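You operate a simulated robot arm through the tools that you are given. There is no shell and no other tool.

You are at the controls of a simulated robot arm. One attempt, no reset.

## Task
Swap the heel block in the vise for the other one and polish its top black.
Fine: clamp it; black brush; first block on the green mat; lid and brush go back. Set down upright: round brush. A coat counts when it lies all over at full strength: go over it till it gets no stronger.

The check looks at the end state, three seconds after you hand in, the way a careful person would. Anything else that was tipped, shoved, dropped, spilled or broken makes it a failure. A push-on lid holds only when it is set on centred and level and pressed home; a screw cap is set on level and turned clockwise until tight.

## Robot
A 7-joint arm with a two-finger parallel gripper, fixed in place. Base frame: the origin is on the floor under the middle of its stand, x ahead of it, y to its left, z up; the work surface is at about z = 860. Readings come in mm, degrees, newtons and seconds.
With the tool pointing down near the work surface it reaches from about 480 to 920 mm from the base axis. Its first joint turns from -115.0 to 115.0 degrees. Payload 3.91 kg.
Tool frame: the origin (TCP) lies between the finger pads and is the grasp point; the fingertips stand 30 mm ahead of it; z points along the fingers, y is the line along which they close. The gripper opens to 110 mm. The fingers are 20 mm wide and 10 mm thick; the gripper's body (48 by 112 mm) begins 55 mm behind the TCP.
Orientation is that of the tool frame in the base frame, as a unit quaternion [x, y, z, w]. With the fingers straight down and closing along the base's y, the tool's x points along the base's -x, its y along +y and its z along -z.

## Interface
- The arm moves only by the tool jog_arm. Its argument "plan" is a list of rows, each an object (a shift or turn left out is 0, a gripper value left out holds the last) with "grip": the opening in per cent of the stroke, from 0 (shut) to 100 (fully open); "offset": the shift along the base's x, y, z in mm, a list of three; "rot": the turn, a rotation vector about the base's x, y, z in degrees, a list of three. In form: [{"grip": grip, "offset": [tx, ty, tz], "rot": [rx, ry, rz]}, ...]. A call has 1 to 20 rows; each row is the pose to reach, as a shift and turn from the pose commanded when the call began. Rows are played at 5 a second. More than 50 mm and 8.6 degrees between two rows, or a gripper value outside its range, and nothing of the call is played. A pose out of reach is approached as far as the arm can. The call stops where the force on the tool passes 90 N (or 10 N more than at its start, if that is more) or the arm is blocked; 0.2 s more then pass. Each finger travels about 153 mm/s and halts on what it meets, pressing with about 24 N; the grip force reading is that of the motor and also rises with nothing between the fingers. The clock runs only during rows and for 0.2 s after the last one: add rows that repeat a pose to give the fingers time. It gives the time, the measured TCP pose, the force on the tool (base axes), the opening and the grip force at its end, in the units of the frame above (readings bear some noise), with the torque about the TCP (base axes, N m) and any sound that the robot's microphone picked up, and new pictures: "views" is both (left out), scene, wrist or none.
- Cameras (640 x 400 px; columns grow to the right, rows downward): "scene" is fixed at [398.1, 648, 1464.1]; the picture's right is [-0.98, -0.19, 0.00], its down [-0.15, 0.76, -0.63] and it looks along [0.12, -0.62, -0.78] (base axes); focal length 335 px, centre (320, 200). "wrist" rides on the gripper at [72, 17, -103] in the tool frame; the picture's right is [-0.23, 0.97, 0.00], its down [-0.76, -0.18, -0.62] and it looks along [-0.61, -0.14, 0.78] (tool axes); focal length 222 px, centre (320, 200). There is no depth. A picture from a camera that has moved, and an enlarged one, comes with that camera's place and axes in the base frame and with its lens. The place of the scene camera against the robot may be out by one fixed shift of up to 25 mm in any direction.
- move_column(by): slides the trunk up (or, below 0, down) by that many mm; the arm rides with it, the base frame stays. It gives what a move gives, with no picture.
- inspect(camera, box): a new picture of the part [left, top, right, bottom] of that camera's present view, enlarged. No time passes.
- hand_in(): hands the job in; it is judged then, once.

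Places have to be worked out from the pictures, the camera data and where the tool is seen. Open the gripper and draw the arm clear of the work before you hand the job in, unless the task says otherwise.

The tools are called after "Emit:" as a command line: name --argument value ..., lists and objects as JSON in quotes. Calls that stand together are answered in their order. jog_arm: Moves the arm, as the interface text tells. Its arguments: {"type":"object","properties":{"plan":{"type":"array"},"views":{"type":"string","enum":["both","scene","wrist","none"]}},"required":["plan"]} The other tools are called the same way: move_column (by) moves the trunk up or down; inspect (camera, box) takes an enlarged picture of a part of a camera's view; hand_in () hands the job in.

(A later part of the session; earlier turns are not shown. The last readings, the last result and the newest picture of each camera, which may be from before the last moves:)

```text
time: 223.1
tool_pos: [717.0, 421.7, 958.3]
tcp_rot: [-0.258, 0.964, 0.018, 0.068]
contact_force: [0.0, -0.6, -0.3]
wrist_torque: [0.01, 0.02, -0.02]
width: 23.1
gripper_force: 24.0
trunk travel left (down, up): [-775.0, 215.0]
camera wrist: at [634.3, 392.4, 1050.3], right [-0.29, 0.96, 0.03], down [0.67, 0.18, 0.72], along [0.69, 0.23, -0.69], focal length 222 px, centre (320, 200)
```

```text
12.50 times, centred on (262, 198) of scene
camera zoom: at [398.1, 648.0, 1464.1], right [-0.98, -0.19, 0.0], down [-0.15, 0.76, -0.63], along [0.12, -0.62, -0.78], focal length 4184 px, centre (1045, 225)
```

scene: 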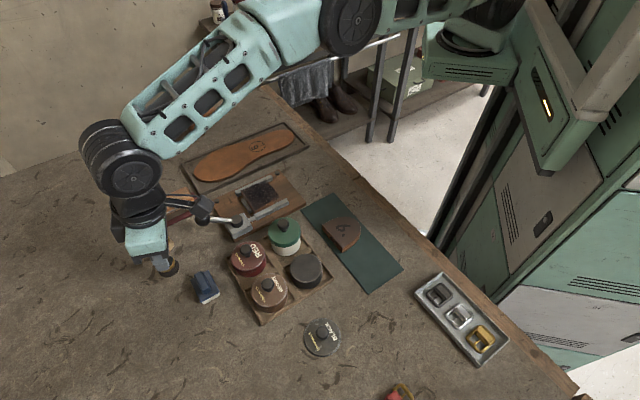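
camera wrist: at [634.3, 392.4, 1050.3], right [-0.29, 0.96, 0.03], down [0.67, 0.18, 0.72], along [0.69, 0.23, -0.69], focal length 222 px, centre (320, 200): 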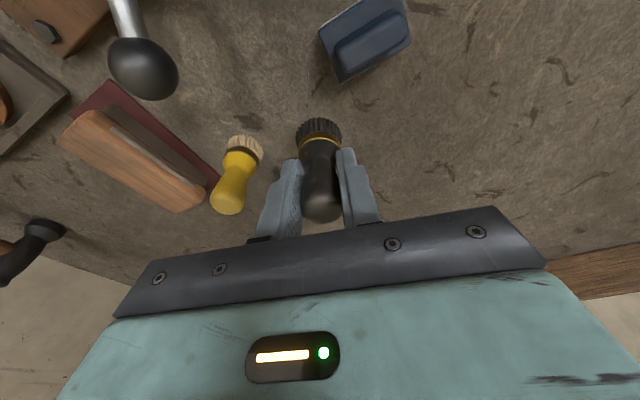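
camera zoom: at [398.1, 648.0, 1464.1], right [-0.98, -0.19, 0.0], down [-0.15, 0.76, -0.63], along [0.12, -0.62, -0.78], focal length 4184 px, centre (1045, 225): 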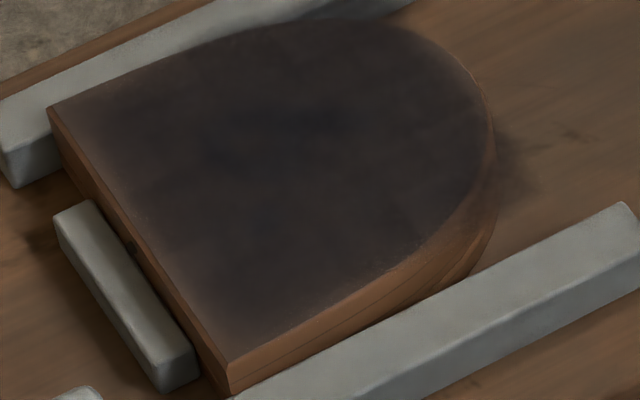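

The brush hangs straight over its spot. Before putting it down I want a closer look at the flat edge, so I go back for one near view.

Emit:
jog_arm --plan '[{"grip": 10, "offset": [-10, -8, 35]}, {"grip": 10, "offset": [-28, -20, 52]}, {"grip": 10, "offset": [-38, -60, 60]}, {"grip": 10, "offset": [-44, -105, 60]}, {"grip": 10, "offset": [-52, -140, 50]}, {"grip": 10, "offset": [-56, -158, 35]}, {"grip": 10, "offset": [-56, -158, 28]}, {"grip": 10, "offset": [-56, -158, 28]}]' --views "wrist"

Emit:
inspect --camera "wrist" --box '[220, 0, 360, 120]'

Emit:
inspect --camera "wrist" --box '[240, 50, 320, 110]'

```text
time: 224.9
tool_pos: [660.6, 263.1, 985.6]
tcp_rot: [-0.258, 0.963, 0.018, 0.068]
contact_force: [0.8, 0.3, -1.0]
wrist_torque: [0.01, -0.01, 0.01]
width: 23.1
gripper_force: 23.7
trunk travel left (down, up): [-775.0, 215.0]
camera wrist: at [578.1, 233.9, 1078.0], right [-0.29, 0.96, 0.03], down [0.67, 0.18, 0.72], along [0.69, 0.23, -0.69], focal length 222 px, centre (320, 200)
```

wrist: 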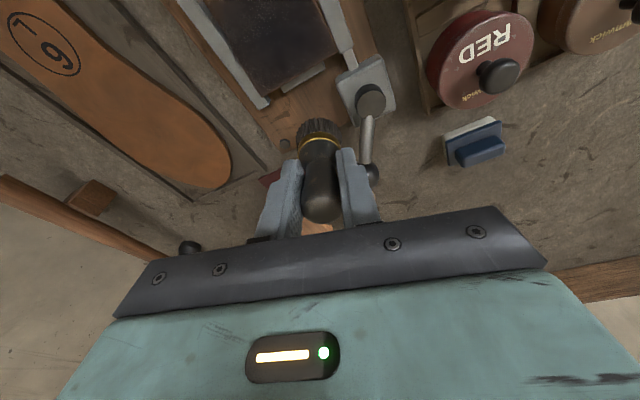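

```text
3.33 times, centred on (290, 60) of wrist
camera zoom: at [578.1, 233.9, 1078.0], right [-0.29, 0.96, 0.03], down [0.67, 0.18, 0.72], along [0.69, 0.23, -0.69], focal length 740 px, centre (420, 667)
```

zoom: 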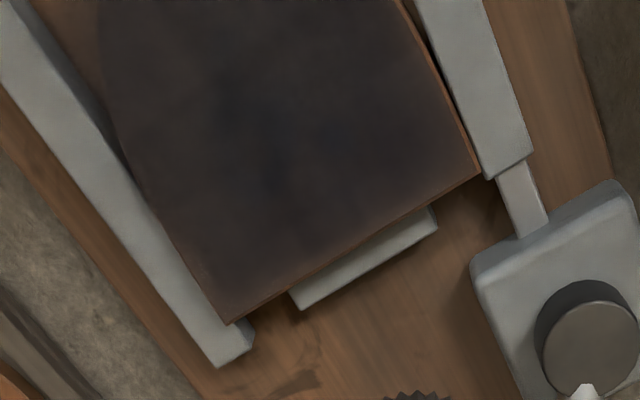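

```text
6.67 times, centred on (280, 80) of wrist
camera zoom: at [578.1, 233.9, 1078.0], right [-0.29, 0.96, 0.03], down [0.67, 0.18, 0.72], along [0.69, 0.23, -0.69], focal length 1481 px, centre (587, 1000)
```

zoom: 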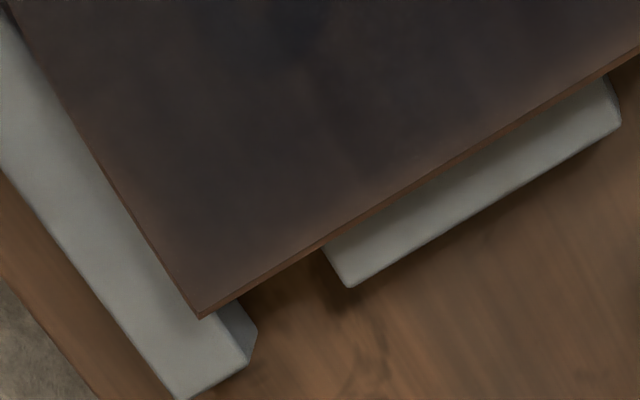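

Close up, there is still a slight brownish fade along the flat edge and corner. I test whether slow dwelling right there makes it stronger.

Emit:
jog_arm --plan '[{"grip": 10, "offset": [-3, -30, -5]}, {"grip": 10, "offset": [-3.7, -46.1, -30]}, {"grip": 10, "offset": [-3.7, -46.1, -36]}, {"grip": 10, "offset": [-3.7, -46.1, -36.8]}, {"grip": 10, "offset": [-6.5, -46.1, -36.8]}, {"grip": 10, "offset": [-4.4, -44, -36.8]}, {"grip": 10, "offset": [-2.2, -46.1, -36.8]}, {"grip": 10, "offset": [-4.4, -48.2, -36.8]}, {"grip": 10, "offset": [-8.6, -48.2, -36.8]}, {"grip": 10, "offset": [-6.5, -43.3, -36.8]}, {"grip": 10, "offset": [-10, -39.7, -36.8]}, {"grip": 10, "offset": [-13.6, -36.2, -36.8]}, {"grip": 10, "offset": [-17.1, -32.7, -36.8]}, {"grip": 10, "offset": [-20.6, -29.1, -36.8]}, {"grip": 10, "offset": [-24.2, -25.6, -36.8]}, {"grip": 10, "offset": [-27.7, -22.1, -36.8]}, {"grip": 10, "offset": [-31.2, -18.5, -36.8]}, {"grip": 10, "offset": [-34.8, -15, -36.8]}, {"grip": 10, "offset": [-38.3, -11.4, -36.8]}, {"grip": 10, "offset": [-41.8, -7.9, -36.8]}]' --views "none"

```text
time: 229.1
tool_pos: [618.6, 254.4, 951.0]
tcp_rot: [-0.258, 0.964, 0.018, 0.067]
contact_force: [4.7, -4.4, 16.7]
wrist_torque: [-0.42, -0.41, 0.02]
width: 23.4
gripper_force: 23.8
trunk travel left (down, up): [-775.0, 215.0]
```

Emit:
jog_arm --plan '[{"grip": 10, "offset": [-3.6, 3.5, 0]}, {"grip": 10, "offset": [-6.4, 6.4, 0]}, {"grip": 10, "offset": [-9.2, 3.5, 0]}, {"grip": 10, "offset": [-5, 4.9, 0]}, {"grip": 10, "offset": [-8.5, 0, 0]}, {"grip": 10, "offset": [-2.2, 2.1, 0]}, {"grip": 10, "offset": [0, 2, 25]}, {"grip": 10, "offset": [22, 5, 36.8]}, {"grip": 10, "offset": [41.8, 7.9, 36.8]}, {"grip": 10, "offset": [41.8, 7.9, 36.8]}]' --views "wrist"

Emit:
inspect --camera "wrist" --box '[220, 0, 360, 120]'

Emit:
inspect --camera "wrist" --box '[240, 50, 320, 110]'

```text
time: 231.3
tool_pos: [660.7, 262.0, 988.6]
tcp_rot: [-0.258, 0.964, 0.018, 0.068]
contact_force: [-0.6, 0.1, -0.3]
wrist_torque: [0.01, 0.0, 0.0]
width: 23.2
gripper_force: 23.7
trunk travel left (down, up): [-775.0, 215.0]
camera wrist: at [576.7, 233.7, 1079.0], right [-0.29, 0.96, 0.03], down [0.67, 0.18, 0.72], along [0.69, 0.23, -0.69], focal length 222 px, centre (320, 200)
```

wrist: 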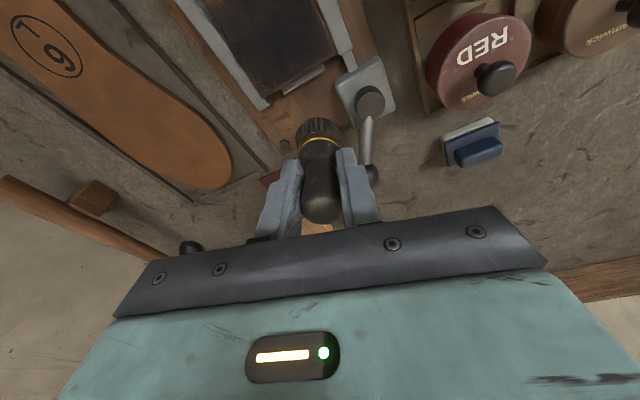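

```text
3.33 times, centred on (290, 60) of wrist
camera zoom: at [576.7, 233.7, 1079.0], right [-0.29, 0.96, 0.03], down [0.67, 0.18, 0.72], along [0.69, 0.23, -0.69], focal length 740 px, centre (420, 667)
```

zoom: 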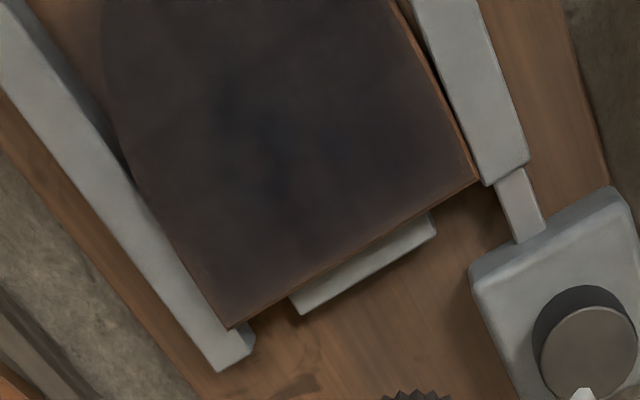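

```text
6.67 times, centred on (280, 80) of wrist
camera zoom: at [576.7, 233.7, 1079.0], right [-0.29, 0.96, 0.03], down [0.67, 0.18, 0.72], along [0.69, 0.23, -0.69], focal length 1481 px, centre (587, 1000)
```

zoom: 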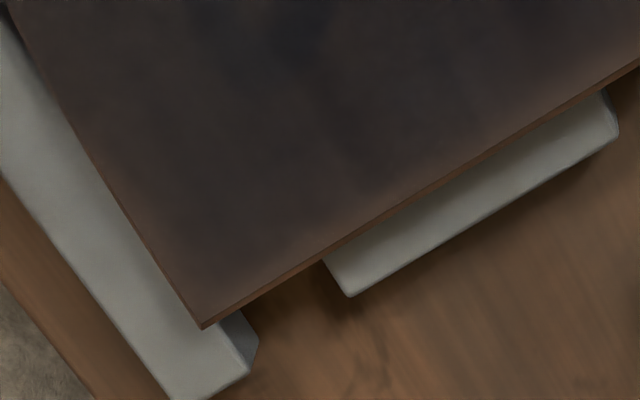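

No change after slow dwelling with black bristles, so the coat is at its full strength. I take the brush back to its place.

Emit:
jog_arm --plan '[{"grip": 10, "offset": [4, 18, 10]}, {"grip": 10, "offset": [12, 53, 25]}, {"grip": 10, "offset": [18, 98, 32]}, {"grip": 10, "offset": [28, 138, 24]}, {"grip": 10, "offset": [46, 150, 7]}, {"grip": 10, "offset": [56, 158, -10]}, {"grip": 10, "offset": [56, 158, -28]}, {"grip": 10, "offset": [56, 158, -48]}, {"grip": 10, "offset": [56, 158, -55]}, {"grip": 10, "offset": [56, 158, -55]}, {"grip": 10, "offset": [56, 158, -55]}]' --views "both"

Emit:
inspect --camera "scene" --box '[130, 210, 210, 290]'

Emit:
inspect --camera "wrist" --box '[240, 90, 400, 220]'

```text
time: 233.7
tool_pos: [714.0, 422.9, 932.0]
tcp_rot: [-0.258, 0.964, 0.018, 0.067]
contact_force: [0.6, 1.1, -0.2]
wrist_torque: [0.0, 0.01, -0.03]
width: 23.3
gripper_force: 24.0
trunk travel left (down, up): [-775.0, 215.0]
camera wrist: at [631.7, 392.8, 1023.7], right [-0.29, 0.96, 0.03], down [0.67, 0.18, 0.72], along [0.69, 0.23, -0.69], focal length 222 px, centre (320, 200)
```

scene: 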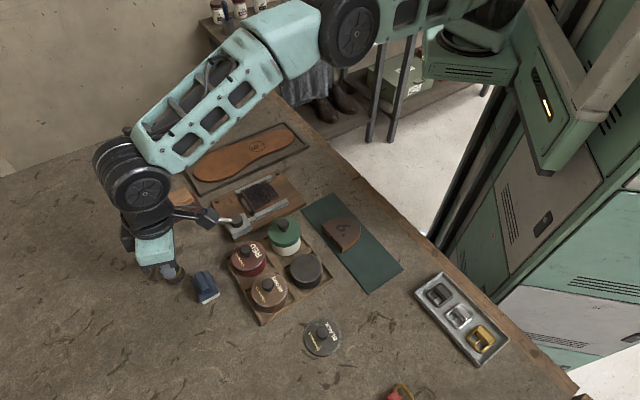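
wrist: 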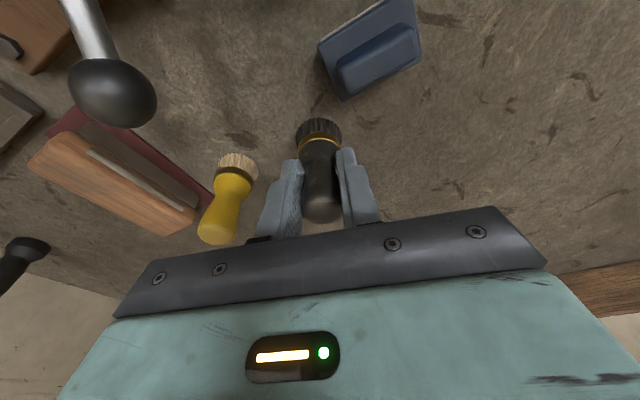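

```text
5.00 times, centred on (170, 250) of scene
camera zoom: at [398.1, 648.0, 1464.1], right [-0.98, -0.19, 0.0], down [-0.15, 0.76, -0.63], along [0.12, -0.62, -0.78], focal length 1673 px, centre (1070, -50)
```

zoom: 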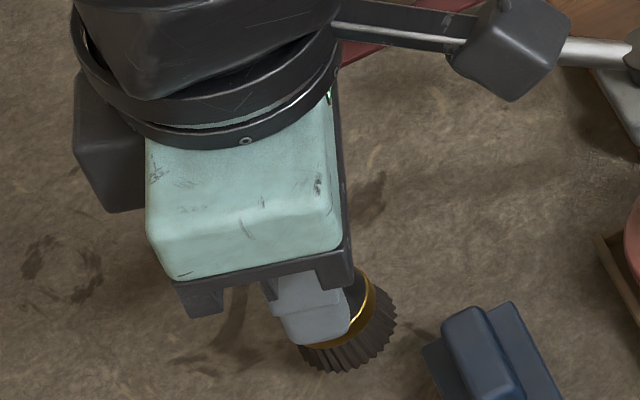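

```text
3.08 times, centred on (320, 155) of wrist
camera zoom: at [631.7, 392.8, 1023.7], right [-0.29, 0.96, 0.03], down [0.67, 0.18, 0.72], along [0.69, 0.23, -0.69], focal length 684 px, centre (320, 338)
```

zoom: 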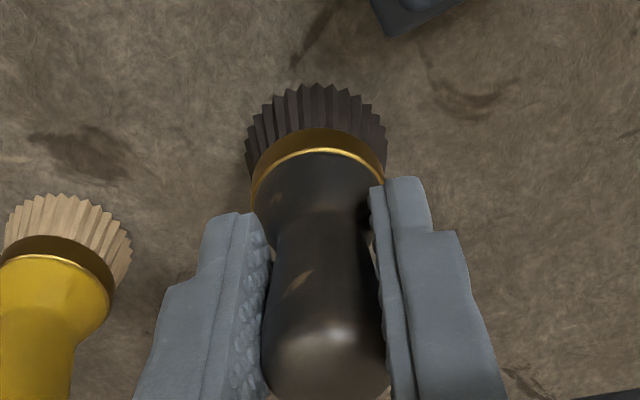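

Brush is ~10 mm above the table at its old place. I lower gently to contact.

Emit:
jog_arm --plan '[{"grip": 10, "offset": [0, 0, -2]}, {"grip": 10, "offset": [0, 0, -4]}, {"grip": 10, "offset": [0, 0, -6]}, {"grip": 10, "offset": [0, 0, -8]}, {"grip": 10, "offset": [0, 0, -8]}]' --views "none"

```text
time: 234.9
tool_pos: [716.5, 420.9, 924.6]
tcp_rot: [-0.259, 0.963, 0.018, 0.067]
contact_force: [0.4, 0.3, 0.1]
wrist_torque: [-0.01, 0.0, 0.05]
width: 23.2
gripper_force: 23.7
trunk travel left (down, up): [-775.0, 215.0]
```

Emit:
jog_arm --plan '[{"grip": 10, "offset": [0, 0, -1]}, {"grip": 10, "offset": [0, 0, -2]}, {"grip": 10, "offset": [0, 0, -2]}]' --views "none"

```text
time: 235.7
tool_pos: [716.0, 420.4, 923.0]
tcp_rot: [-0.258, 0.964, 0.018, 0.067]
contact_force: [-0.4, 0.0, 0.1]
wrist_torque: [0.02, 0.01, 0.01]
width: 22.8
gripper_force: 24.1
trunk travel left (down, up): [-775.0, 215.0]
```

Emit:
jog_arm --plan '[{"grip": 10, "offset": [0, 0, -1]}, {"grip": 10, "offset": [0, 0, -2]}, {"grip": 10, "offset": [0, 0, -2]}]' --views "none"

```text
time: 236.5
tool_pos: [717.0, 420.6, 921.6]
tcp_rot: [-0.258, 0.964, 0.018, 0.068]
contact_force: [-1.8, -2.2, 12.3]
wrist_torque: [0.04, -0.07, -0.01]
width: 23.0
gripper_force: 23.7
trunk travel left (down, up): [-775.0, 215.0]
```

Bristles are on the table (12 N). I ease off 1 mm, open, and rise straight along the tool direction.

Emit:
jog_arm --plan '[{"grip": 10, "offset": [0, 0, 1]}, {"grip": 10, "offset": [0, 0, 1]}, {"grip": 22, "offset": [0, 0, 1]}, {"grip": 30, "offset": [0, 0, 1]}, {"grip": 45, "offset": [0, 0, 1]}, {"grip": 45, "offset": [0, 0, 1]}]' --views "both"

Emit:
inspect --camera "wrist" --box '[240, 90, 400, 220]'

Emit:
inspect --camera "scene" --box '[130, 210, 210, 290]'

```text
time: 237.9
tool_pos: [716.7, 420.4, 920.8]
tcp_rot: [-0.258, 0.964, 0.019, 0.068]
contact_force: [-0.2, 0.4, 0.8]
wrist_torque: [0.02, -0.01, 0.03]
width: 49.6
gripper_force: 0.2
trunk travel left (down, up): [-775.0, 215.0]
camera wrist: at [633.1, 392.2, 1012.5], right [-0.29, 0.96, 0.03], down [0.67, 0.18, 0.72], along [0.69, 0.23, -0.69], focal length 222 px, centre (320, 200)
```

scene: 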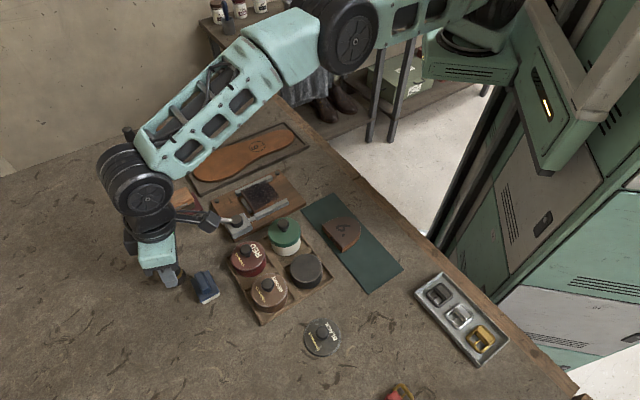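
wrist: 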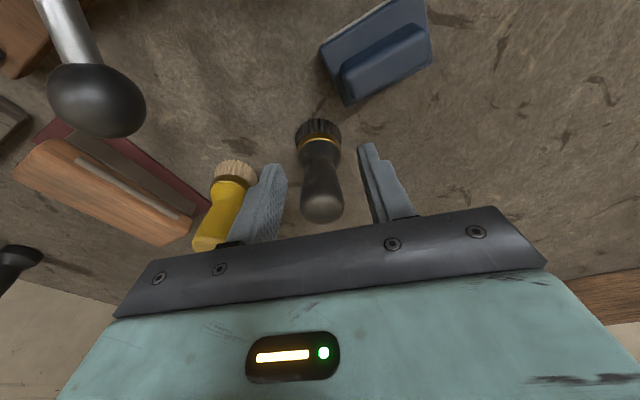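

```text
3.08 times, centred on (320, 155) of wrist
camera zoom: at [633.1, 392.2, 1012.5], right [-0.29, 0.96, 0.03], down [0.67, 0.18, 0.72], along [0.69, 0.23, -0.69], focal length 684 px, centre (320, 338)
```

zoom: 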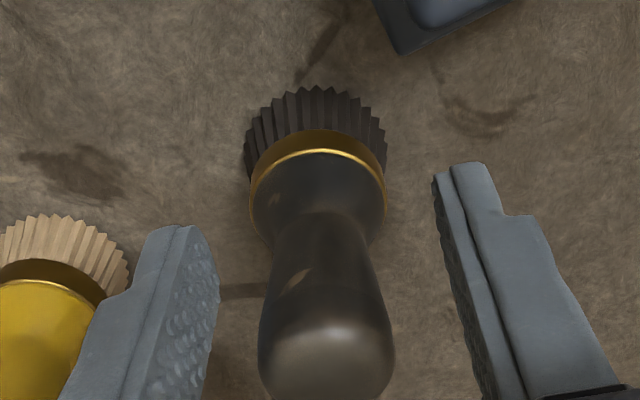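

```text
5.00 times, centred on (170, 250) of scene
camera zoom: at [398.1, 648.0, 1464.1], right [-0.98, -0.19, 0.0], down [-0.15, 0.76, -0.63], along [0.12, -0.62, -0.78], focal length 1673 px, centre (1070, -50)
```

zoom: 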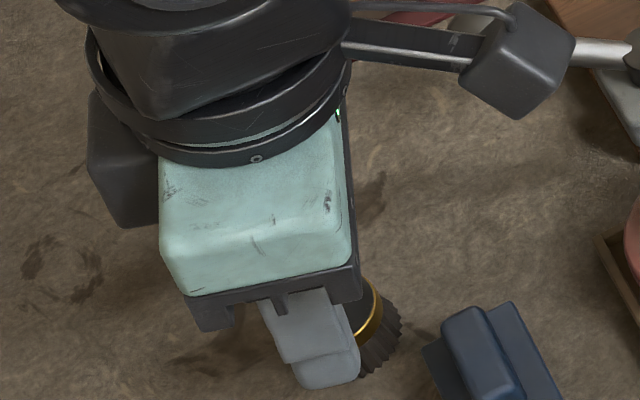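

The brush stands upright on its own. I rise clear of it.

Emit:
jog_arm --plan '[{"grip": 45, "offset": [0, 0, 20]}, {"grip": 45, "offset": [0, 0, 45]}, {"grip": 45, "offset": [-5, -2, 65]}, {"grip": 45, "offset": [-25, -10, 85]}, {"grip": 45, "offset": [-50, -20, 90]}, {"grip": 45, "offset": [-50, -20, 90]}]' --views "both"

Emit:
inspect --camera "scene" --box '[130, 210, 210, 290]'

```text
time: 239.3
tool_pos: [666.7, 400.2, 1010.0]
tcp_rot: [-0.258, 0.964, 0.018, 0.067]
contact_force: [0.4, 0.3, 0.3]
wrist_torque: [-0.03, -0.01, -0.01]
width: 49.6
gripper_force: 0.1
trunk travel left (down, up): [-775.0, 215.0]
camera wrist: at [583.6, 371.5, 1102.4], right [-0.29, 0.96, 0.03], down [0.67, 0.18, 0.72], along [0.69, 0.23, -0.69], focal length 222 px, centre (320, 200)
```

scene: 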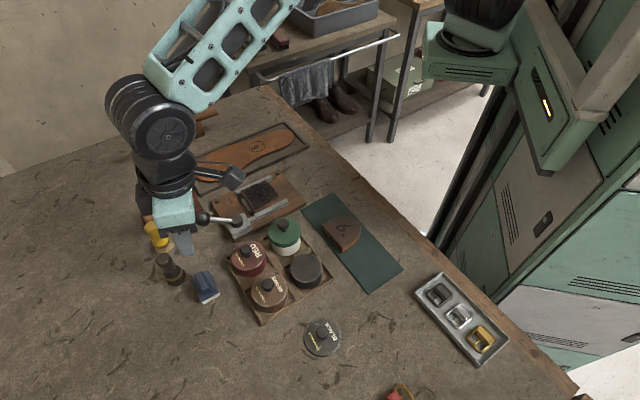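
wrist: 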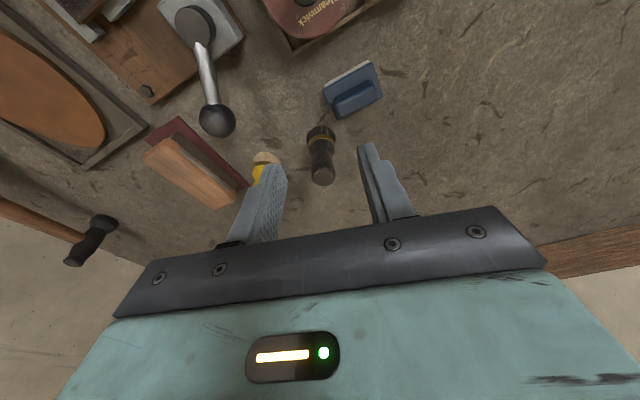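

```text
5.00 times, centred on (170, 250) of scene
camera zoom: at [398.1, 648.0, 1464.1], right [-0.98, -0.19, 0.0], down [-0.15, 0.76, -0.63], along [0.12, -0.62, -0.78], focal length 1673 px, centre (1070, -50)
```

zoom: 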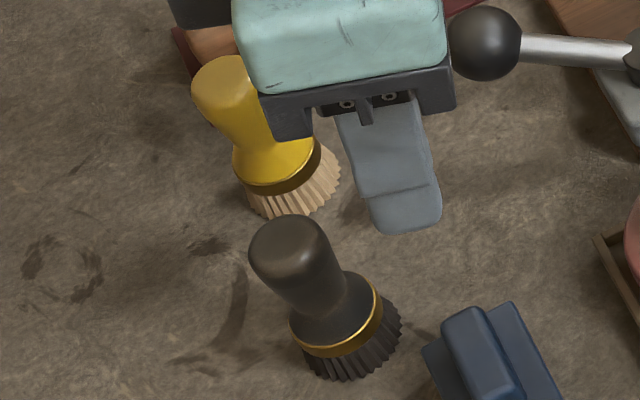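

Brush is upright in its old place. Now the lid: I first take out the tilt while moving back toward the lid.

Emit:
jog_arm --plan '[{"grip": 45, "offset": [-20, 5, 10], "rot": [-2, 3.46, 0]}, {"grip": 45, "offset": [-50, 15, 20], "rot": [-4, 6.93, 0]}, {"grip": 45, "offset": [-95, 30, 20], "rot": [-4, 6.93, 0]}, {"grip": 45, "offset": [-140, 45, 20], "rot": [-4, 6.93, 0]}, {"grip": 45, "offset": [-185, 60, 15], "rot": [-4, 6.93, 0]}, {"grip": 45, "offset": [-220, 72, 0], "rot": [-4, 6.93, 0]}, {"grip": 45, "offset": [-236, 78, -10], "rot": [-4, 6.93, 0]}, {"grip": 45, "offset": [-236, 78, -10], "rot": [-4, 6.93, 0]}]' --views "none"

Emit:
jog_arm --plan '[{"grip": 45, "offset": [0, 0, 0], "rot": [0, 0, 7.5]}, {"grip": 45, "offset": [0, 0, 0], "rot": [0, 0, 15]}, {"grip": 45, "offset": [0, 0, 0], "rot": [0, 0, 15]}]' --views "both"

Emit:
inspect --camera "wrist" --box '[240, 50, 400, 180]'

```text
time: 241.1
tool_pos: [430.6, 477.8, 1001.6]
tcp_rot: [-0.259, 0.966, 0.0, 0.0]
contact_force: [-0.1, -0.1, 0.3]
wrist_torque: [0.0, 0.01, 0.02]
width: 49.5
gripper_force: 0.0
trunk travel left (down, up): [-775.0, 215.0]
```

```text
time: 241.9
tool_pos: [430.8, 478.6, 1002.6]
tcp_rot: [-0.384, 0.923, 0.0, 0.0]
contact_force: [-0.8, -0.7, -0.5]
wrist_torque: [0.0, -0.02, 0.0]
width: 49.8
gripper_force: 0.0
trunk travel left (down, up): [-775.0, 215.0]
camera wrist: at [367.3, 439.0, 1104.0], right [-0.53, 0.85, 0.0], down [0.66, 0.41, 0.62], along [0.53, 0.33, -0.78], focal length 222 px, centre (320, 200)
```

scene: 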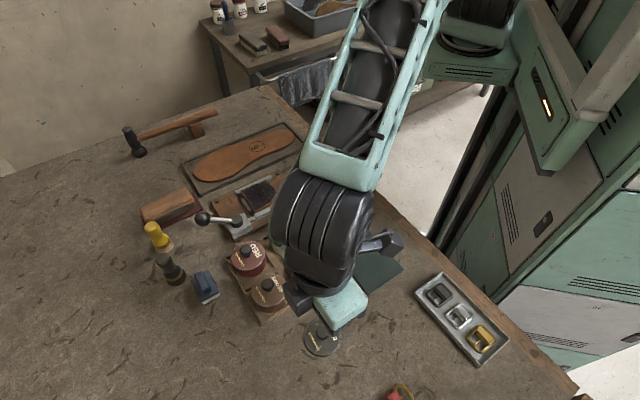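
wrist: 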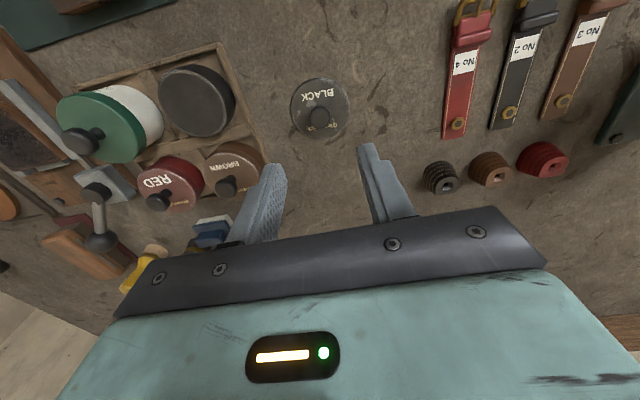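

```text
3.08 times, centred on (320, 115) of wrist
camera zoom: at [367.3, 439.0, 1104.0], right [-0.53, 0.85, 0.0], down [0.66, 0.41, 0.62], along [0.53, 0.33, -0.78], focal length 684 px, centre (320, 462)
```

zoom: 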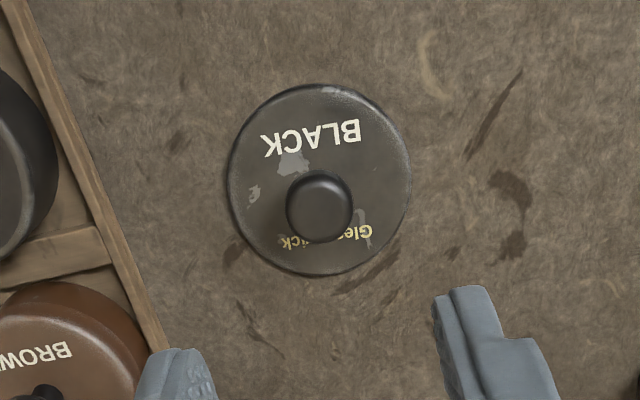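

The lid knob is right below the TCP. I lower over it and grip with the fingertips just above the lid top.

Emit:
jog_arm --plan '[{"grip": 45, "offset": [-0.5, -0.5, -45]}, {"grip": 45, "offset": [-0.5, -0.5, -85]}, {"grip": 45, "offset": [-0.5, -0.5, -98]}, {"grip": 45, "offset": [-0.5, -0.5, -101]}, {"grip": 45, "offset": [-0.5, -0.5, -101]}]' --views "wrist"

Emit:
inspect --camera "wrist" --box '[240, 80, 400, 210]'

```text
time: 243.1
tool_pos: [428.6, 478.6, 900.0]
tcp_rot: [-0.383, 0.924, 0.0, 0.0]
contact_force: [-0.2, 0.4, -0.8]
wrist_torque: [-0.02, 0.0, 0.02]
width: 49.3
gripper_force: 0.1
trunk travel left (down, up): [-775.0, 215.0]
camera wrist: at [365.8, 438.8, 1002.7], right [-0.53, 0.85, 0.0], down [0.66, 0.41, 0.62], along [0.53, 0.33, -0.78], focal length 222 px, centre (320, 200)
```

wrist: 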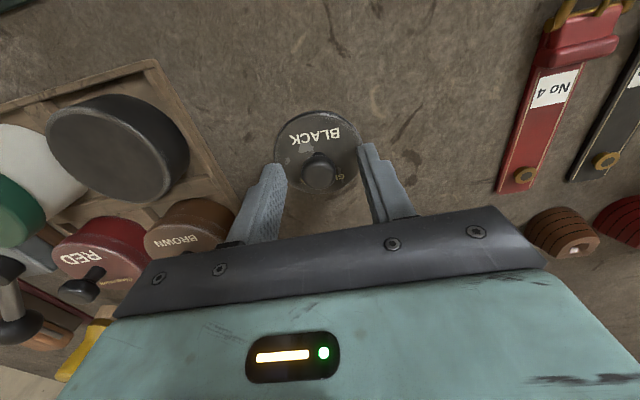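

```text
3.08 times, centred on (320, 145) of wrist
camera zoom: at [365.8, 438.8, 1002.7], right [-0.53, 0.85, 0.0], down [0.66, 0.41, 0.62], along [0.53, 0.33, -0.78], focal length 684 px, centre (320, 369)
```

zoom: 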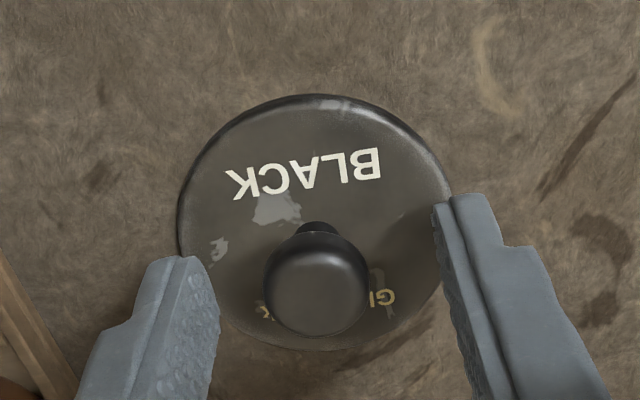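

Knob is centred. I raise 1.5 mm and close on it.

Emit:
jog_arm --plan '[{"grip": 45, "offset": [0, 0, 1.5]}, {"grip": 25, "offset": [0, 0, 1.5]}, {"grip": 10, "offset": [0, 0, 1.5]}, {"grip": 8, "offset": [0, 0, 1.5]}, {"grip": 8, "offset": [0, 0, 1.5]}]' --views "none"

Emit:
jog_arm --plan '[{"grip": 8, "offset": [0, 0, 5]}, {"grip": 8, "offset": [0, 0, 25]}, {"grip": 8, "offset": [0, 0, 60]}, {"grip": 8, "offset": [0, 0, 97]}, {"grip": 8, "offset": [0, 0, 97]}]' --views "both"

Emit:
inspect --camera "wrist" --box '[240, 80, 400, 210]'

Emit:
inspect --camera "scene" --box '[270, 250, 370, 350]'

```text
time: 244.3
tool_pos: [428.8, 478.8, 901.3]
tcp_rot: [-0.383, 0.924, 0.0, 0.0]
contact_force: [-0.4, -0.6, -0.9]
wrist_torque: [-0.01, -0.05, -0.01]
width: 19.2
gripper_force: 23.9
trunk travel left (down, up): [-775.0, 215.0]
```

```text
time: 245.5
tool_pos: [429.7, 479.1, 1000.2]
tcp_rot: [-0.382, 0.924, 0.0, 0.0]
contact_force: [0.2, -1.2, -1.3]
wrist_torque: [0.01, 0.0, -0.03]
width: 19.5
gripper_force: 24.4
trunk travel left (down, up): [-775.0, 215.0]
camera wrist: at [366.3, 439.9, 1103.5], right [-0.53, 0.85, 0.0], down [0.66, 0.41, 0.62], along [0.53, 0.33, -0.78], focal length 222 px, centre (320, 200)
```

scene: 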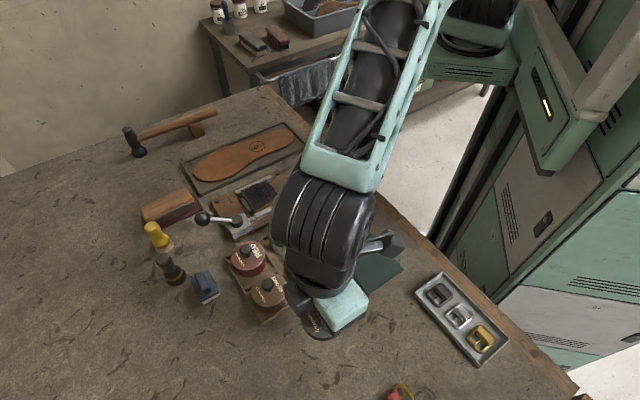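
wrist: 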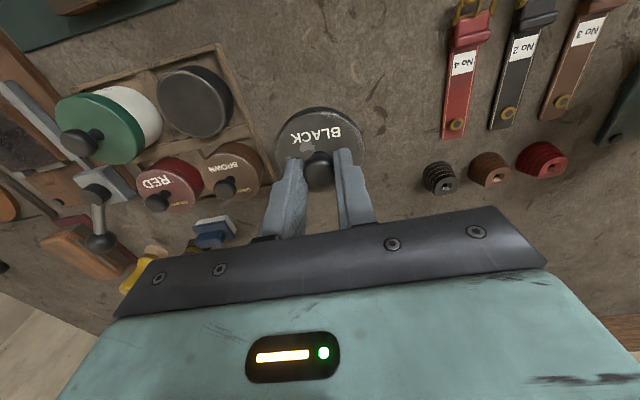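

```text
3.08 times, centred on (320, 145) of wrist
camera zoom: at [366.3, 439.9, 1103.5], right [-0.53, 0.85, 0.0], down [0.66, 0.41, 0.62], along [0.53, 0.33, -0.78], focal length 684 px, centre (320, 369)
```

zoom: 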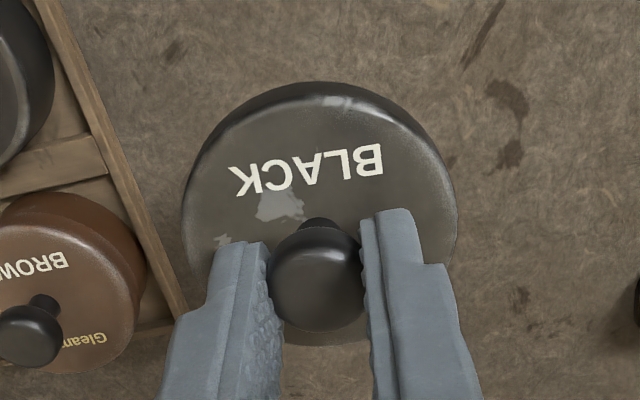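

```text
4.00 times, centred on (320, 300) of scene
camera zoom: at [398.1, 648.0, 1464.1], right [-0.98, -0.19, 0.0], down [-0.15, 0.76, -0.63], along [0.12, -0.62, -0.78], focal length 1339 px, centre (320, -200)
```

zoom: 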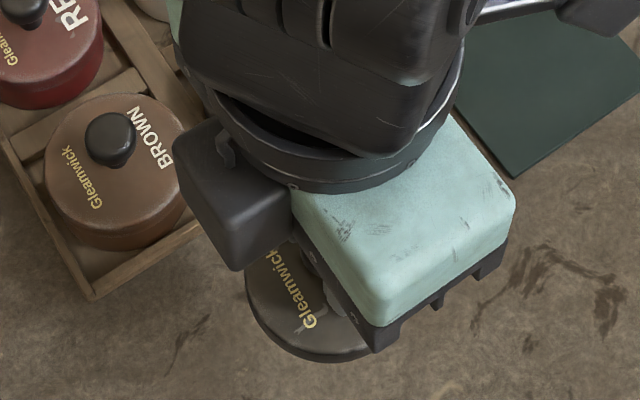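

Lid is held level and centred. I measure the open tin's rim position precisely before placing it.

Emit:
inspect --camera "wrist" --box '[130, 40, 270, 160]'

Emit:
inspect --camera "scene" --box '[240, 220, 350, 330]'

```text
3.33 times, centred on (200, 100) of wrist
camera zoom: at [366.3, 439.9, 1103.5], right [-0.53, 0.85, 0.0], down [0.66, 0.41, 0.62], along [0.53, 0.33, -0.78], focal length 740 px, centre (720, 533)
```

zoom: 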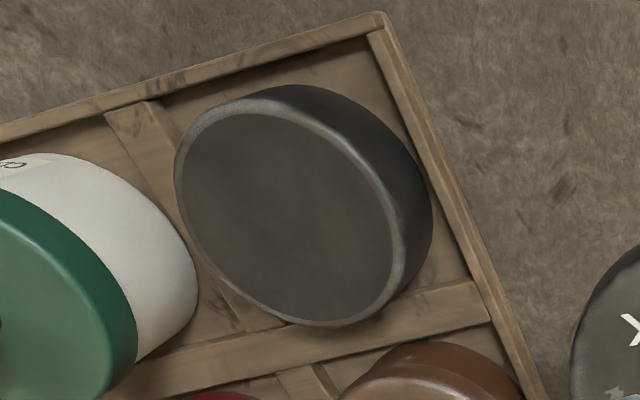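

```text
3.64 times, centred on (295, 275) of scene
camera zoom: at [398.1, 648.0, 1464.1], right [-0.98, -0.19, 0.0], down [-0.15, 0.76, -0.63], along [0.12, -0.62, -0.78], focal length 1217 px, centre (411, -73)
```

zoom: 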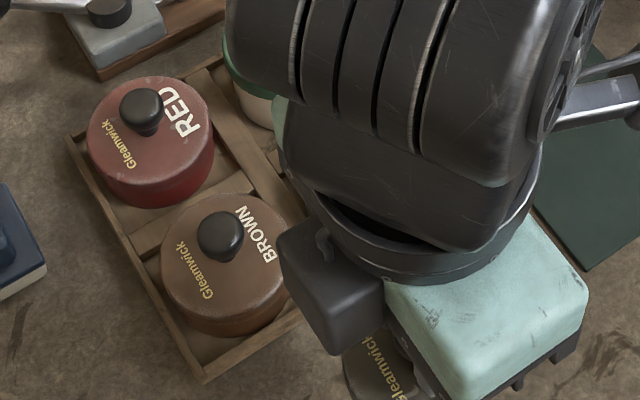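

Tin rim measured at s≈600–602, e2≈75.5, so the lid target is (478.7, 371.9). I carry the lid over and hover above the tin.

Emit:
jog_arm --plan '[{"grip": 8, "offset": [16, -35, 0]}, {"grip": 8, "offset": [32, -70, 0]}, {"grip": 8, "offset": [48.8, -106, 0]}, {"grip": 8, "offset": [48.8, -106, -20]}, {"grip": 8, "offset": [48.8, -106, -42]}, {"grip": 8, "offset": [48.8, -106, -42]}, {"grip": 8, "offset": [48.8, -106, -42]}]' --views "both"

Emit:
inspect --camera "scene" --box '[260, 220, 350, 310]'

Emit:
inspect --camera "wrist" --box '[240, 60, 400, 190]'

```text
time: 247.1
tool_pos: [476.8, 373.0, 956.3]
tcp_rot: [-0.382, 0.924, 0.001, 0.0]
contact_force: [0.1, 0.5, 0.4]
wrist_torque: [0.02, 0.0, -0.04]
width: 19.3
gripper_force: 24.3
trunk travel left (down, up): [-775.0, 215.0]
camera wrist: at [413.8, 333.0, 1059.4], right [-0.53, 0.85, 0.0], down [0.66, 0.41, 0.62], along [0.53, 0.33, -0.78], focal length 222 px, centre (320, 200)
```

scene: 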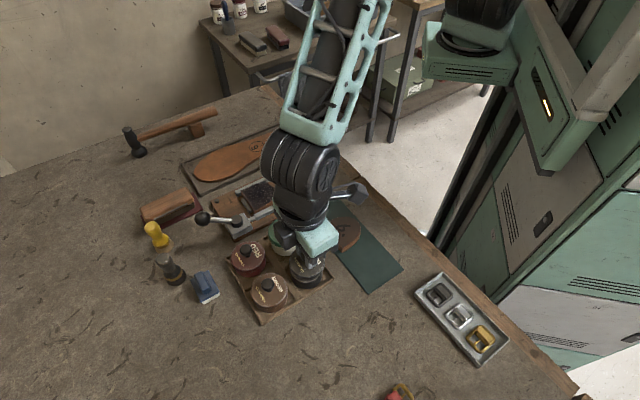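
wrist: 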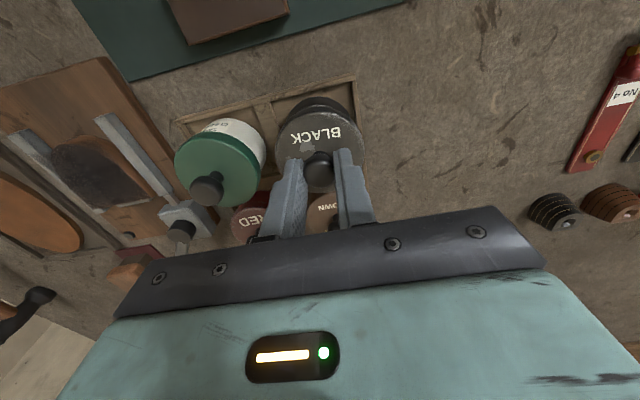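

```text
4.44 times, centred on (305, 265) of scene
camera zoom: at [398.1, 648.0, 1464.1], right [-0.98, -0.19, 0.0], down [-0.15, 0.76, -0.63], along [0.12, -0.62, -0.78], focal length 1488 px, centre (387, -89)
```

zoom: 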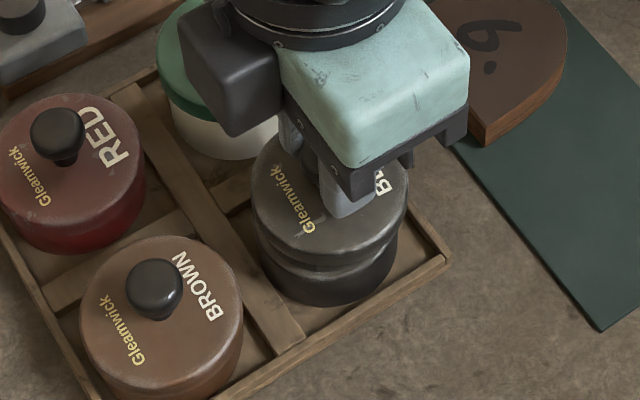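

```text
3.08 times, centred on (320, 125) of wrist
camera zoom: at [413.8, 333.0, 1059.4], right [-0.53, 0.85, 0.0], down [0.66, 0.41, 0.62], along [0.53, 0.33, -0.78], focal length 684 px, centre (320, 431)
```

zoom: 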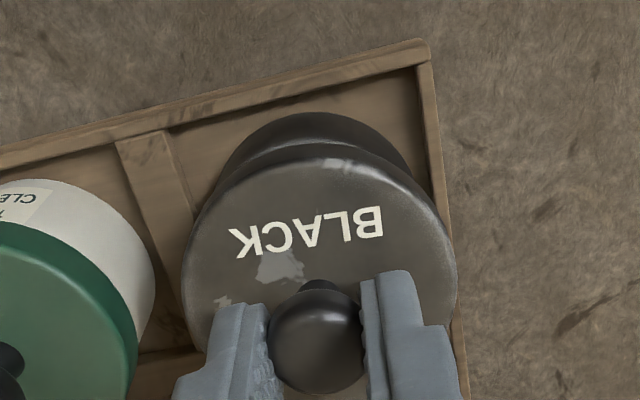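

Lid is centred over the tin in both views. I lower slowly, feeling for contact.

Emit:
jog_arm --plan '[{"grip": 8, "offset": [0, 0, -5]}, {"grip": 8, "offset": [0, 0, -10]}, {"grip": 8, "offset": [0, 0, -14]}, {"grip": 8, "offset": [0, 0, -14]}]' --views "wrist"

Emit:
inspect --camera "scene" --box '[270, 230, 340, 300]'

Emit:
inspect --camera "wrist" --box '[240, 60, 400, 190]'

```text
time: 248.1
tool_pos: [476.9, 372.4, 943.5]
tcp_rot: [-0.383, 0.924, 0.001, 0.0]
contact_force: [-0.2, 0.5, -1.1]
wrist_torque: [0.0, -0.02, 0.0]
width: 19.4
gripper_force: 23.9
trunk travel left (down, up): [-775.0, 215.0]
camera wrist: at [414.7, 333.1, 1045.5], right [-0.53, 0.85, 0.0], down [0.66, 0.41, 0.62], along [0.53, 0.33, -0.78], focal length 222 px, centre (320, 200)
```

wrist: 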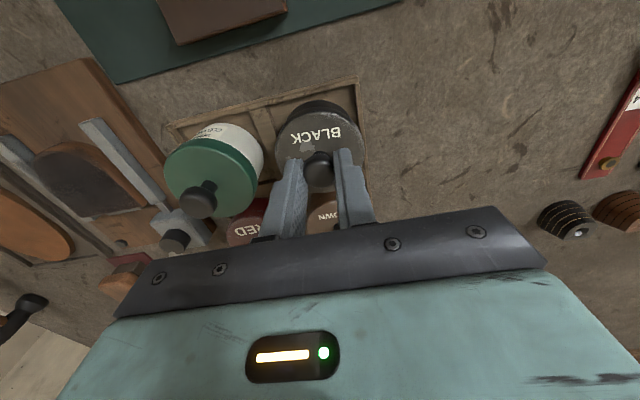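

```text
5.71 times, centred on (305, 265) of scene
camera zoom: at [398.1, 648.0, 1464.1], right [-0.98, -0.19, 0.0], down [-0.15, 0.76, -0.63], along [0.12, -0.62, -0.78], focal length 1912 px, centre (406, -171)
```

zoom: 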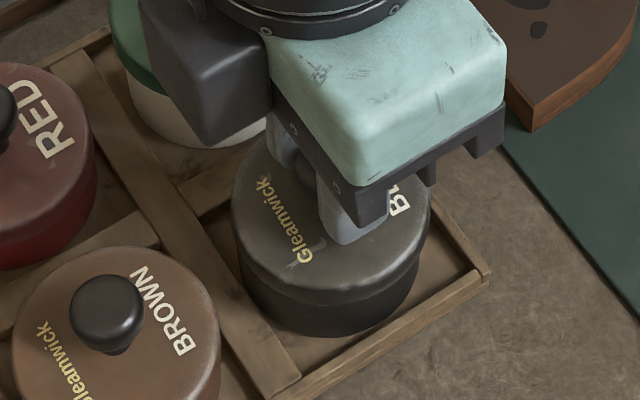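

```text
3.08 times, centred on (320, 125) of wrist
camera zoom: at [414.7, 333.1, 1045.5], right [-0.53, 0.85, 0.0], down [0.66, 0.41, 0.62], along [0.53, 0.33, -0.78], focal length 684 px, centre (320, 431)
```

zoom: 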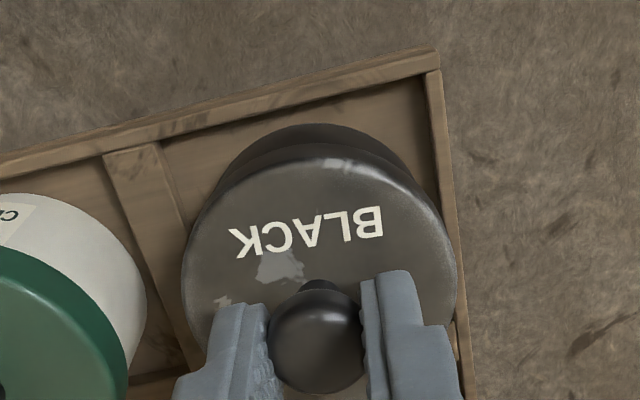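

Emit:
jog_arm --plan '[{"grip": 8, "offset": [0, 0, -1.5]}, {"grip": 8, "offset": [0, 0, -3]}, {"grip": 8, "offset": [0, 0, -3]}]' --views "none"

```text
time: 248.9
tool_pos: [478.3, 372.2, 939.2]
tcp_rot: [-0.383, 0.924, 0.0, 0.0]
contact_force: [0.6, -0.6, 0.1]
wrist_torque: [0.02, -0.02, -0.02]
width: 19.3
gripper_force: 24.0
trunk travel left (down, up): [-775.0, 215.0]
```

Emit:
jog_arm --plan '[{"grip": 8, "offset": [0, 0, -1.5]}, {"grip": 8, "offset": [0, 0, -3]}, {"grip": 8, "offset": [0, 0, -3]}]' --views "none"

```text
time: 249.7
tool_pos: [477.1, 372.4, 936.7]
tcp_rot: [-0.382, 0.924, 0.0, -0.001]
contact_force: [1.3, 0.2, 0.1]
wrist_torque: [-0.01, 0.02, 0.0]
width: 19.0
gripper_force: 23.9
trunk travel left (down, up): [-775.0, 215.0]
```

Emit:
jog_arm --plan '[{"grip": 8, "offset": [0, 0, -1]}, {"grip": 8, "offset": [0, 0, -2]}, {"grip": 8, "offset": [0, 0, -2]}]' --views "none"

```text
time: 250.5
tool_pos: [478.5, 373.7, 933.8]
tcp_rot: [-0.383, 0.924, 0.0, 0.0]
contact_force: [1.0, -1.1, 2.8]
wrist_torque: [0.01, -0.02, 0.0]
width: 19.7
gripper_force: 24.1
trunk travel left (down, up): [-775.0, 215.0]
```

Contact begins at TCP ≈934–935, about where a seated lid should be. I press on in small steps, listening.

Emit:
jog_arm --plan '[{"grip": 8, "offset": [0, 0, -1]}, {"grip": 8, "offset": [0, 0, -2]}, {"grip": 8, "offset": [0, 0, -2]}]' --views "wrist"

Emit:
inspect --camera "scene" --box '[270, 230, 340, 300]'

Emit:
inspect --camera "wrist" --box '[240, 60, 400, 190]'

```text
time: 251.3
tool_pos: [476.7, 373.3, 934.0]
tcp_rot: [-0.382, 0.924, 0.001, 0.0]
contact_force: [0.7, 0.1, 19.8]
wrist_torque: [-0.05, 0.02, 0.02]
width: 19.0
gripper_force: 24.2
trunk travel left (down, up): [-775.0, 215.0]
camera wrist: at [414.2, 333.4, 1037.0], right [-0.53, 0.85, 0.0], down [0.66, 0.41, 0.62], along [0.53, 0.33, -0.78], focal length 222 px, centre (320, 200)
```

wrist: 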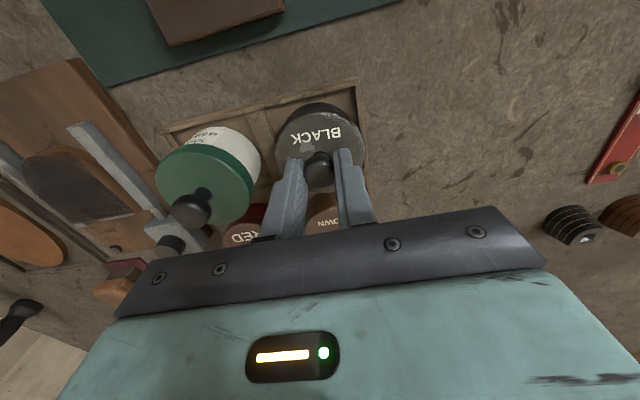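

```text
5.71 times, centred on (305, 265) of scene
camera zoom: at [398.1, 648.0, 1464.1], right [-0.98, -0.19, 0.0], down [-0.15, 0.76, -0.63], along [0.12, -0.62, -0.78], focal length 1912 px, centre (406, -171)
```

zoom: 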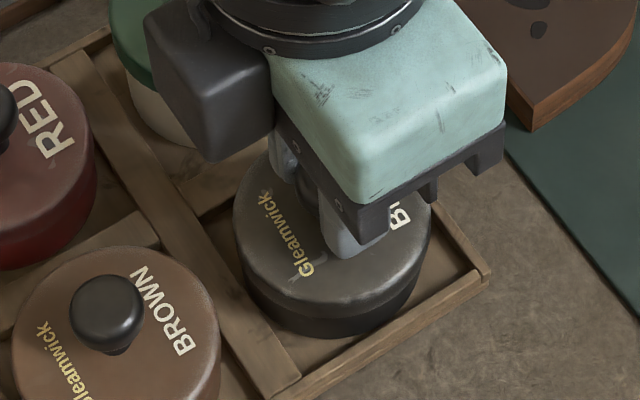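

```text
3.08 times, centred on (320, 125) of wrist
camera zoom: at [414.2, 333.4, 1037.0], right [-0.53, 0.85, 0.0], down [0.66, 0.41, 0.62], along [0.53, 0.33, -0.78], focal length 684 px, centre (320, 431)
```

zoom: 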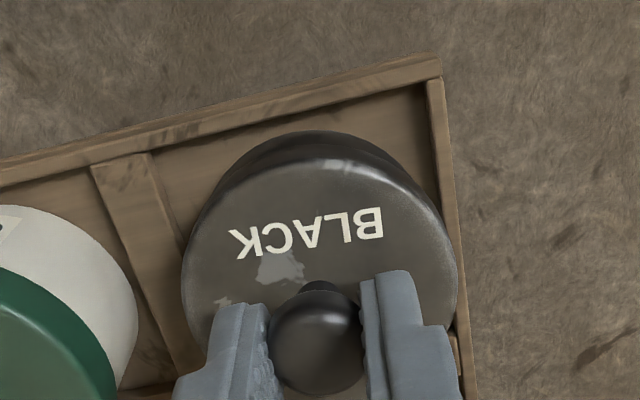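

About 20 N and no snap yet. I press further down.

Emit:
jog_arm --plan '[{"grip": 8, "offset": [0, 0, -1.5]}, {"grip": 8, "offset": [0, 0, -3]}, {"grip": 8, "offset": [0, 0, -3]}]' --views "none"

```text
time: 252.1
tool_pos: [477.1, 373.9, 931.0]
tcp_rot: [-0.383, 0.924, 0.001, 0.001]
contact_force: [-0.4, 1.6, 27.9]
wrist_torque: [0.11, -0.02, -0.01]
width: 19.5
gripper_force: 24.5
trunk travel left (down, up): [-775.0, 215.0]
```

Emit:
jog_arm --plan '[{"grip": 8, "offset": [0, 0, -1.5]}, {"grip": 8, "offset": [0, 0, -3]}, {"grip": 8, "offset": [0, 0, -4]}, {"grip": 8, "offset": [0, 0, -4]}]' --views "none"

```text
time: 253.1
tool_pos: [478.2, 373.0, 926.9]
tcp_rot: [-0.383, 0.924, 0.002, 0.002]
contact_force: [-4.5, 0.2, 41.8]
wrist_torque: [-0.05, 0.2, -0.02]
width: 19.4
gripper_force: 23.9
trunk travel left (down, up): [-775.0, 215.0]
```

Fingertips now press on the lid top. I push harder (still under the limit) to seat it.

Emit:
jog_arm --plan '[{"grip": 8, "offset": [0, 0, -1.5]}, {"grip": 8, "offset": [0, 0, -3]}, {"grip": 8, "offset": [0, 0, -4]}, {"grip": 8, "offset": [0, 0, -4]}]' --views "none"

```text
time: 254.1
tool_pos: [478.4, 372.4, 927.2]
tcp_rot: [-0.383, 0.924, 0.002, 0.004]
contact_force: [-2.5, -3.1, 61.4]
wrist_torque: [-0.21, 0.31, 0.04]
width: 19.3
gripper_force: 24.2
trunk travel left (down, up): [-775.0, 215.0]
```

Emit:
jog_arm --plan '[{"grip": 8, "offset": [0, 0, -1]}, {"grip": 8, "offset": [0, 0, -2]}, {"grip": 8, "offset": [0, 0, -2.5]}, {"grip": 8, "offset": [0, 0, -2.5]}]' --views "none"

```text
time: 255.1
tool_pos: [478.8, 373.6, 926.1]
tcp_rot: [-0.382, 0.924, 0.004, 0.005]
contact_force: [-1.3, -8.3, 77.1]
wrist_torque: [-0.5, 0.23, 0.01]
width: 19.4
gripper_force: 24.2
trunk travel left (down, up): [-775.0, 215.0]
```

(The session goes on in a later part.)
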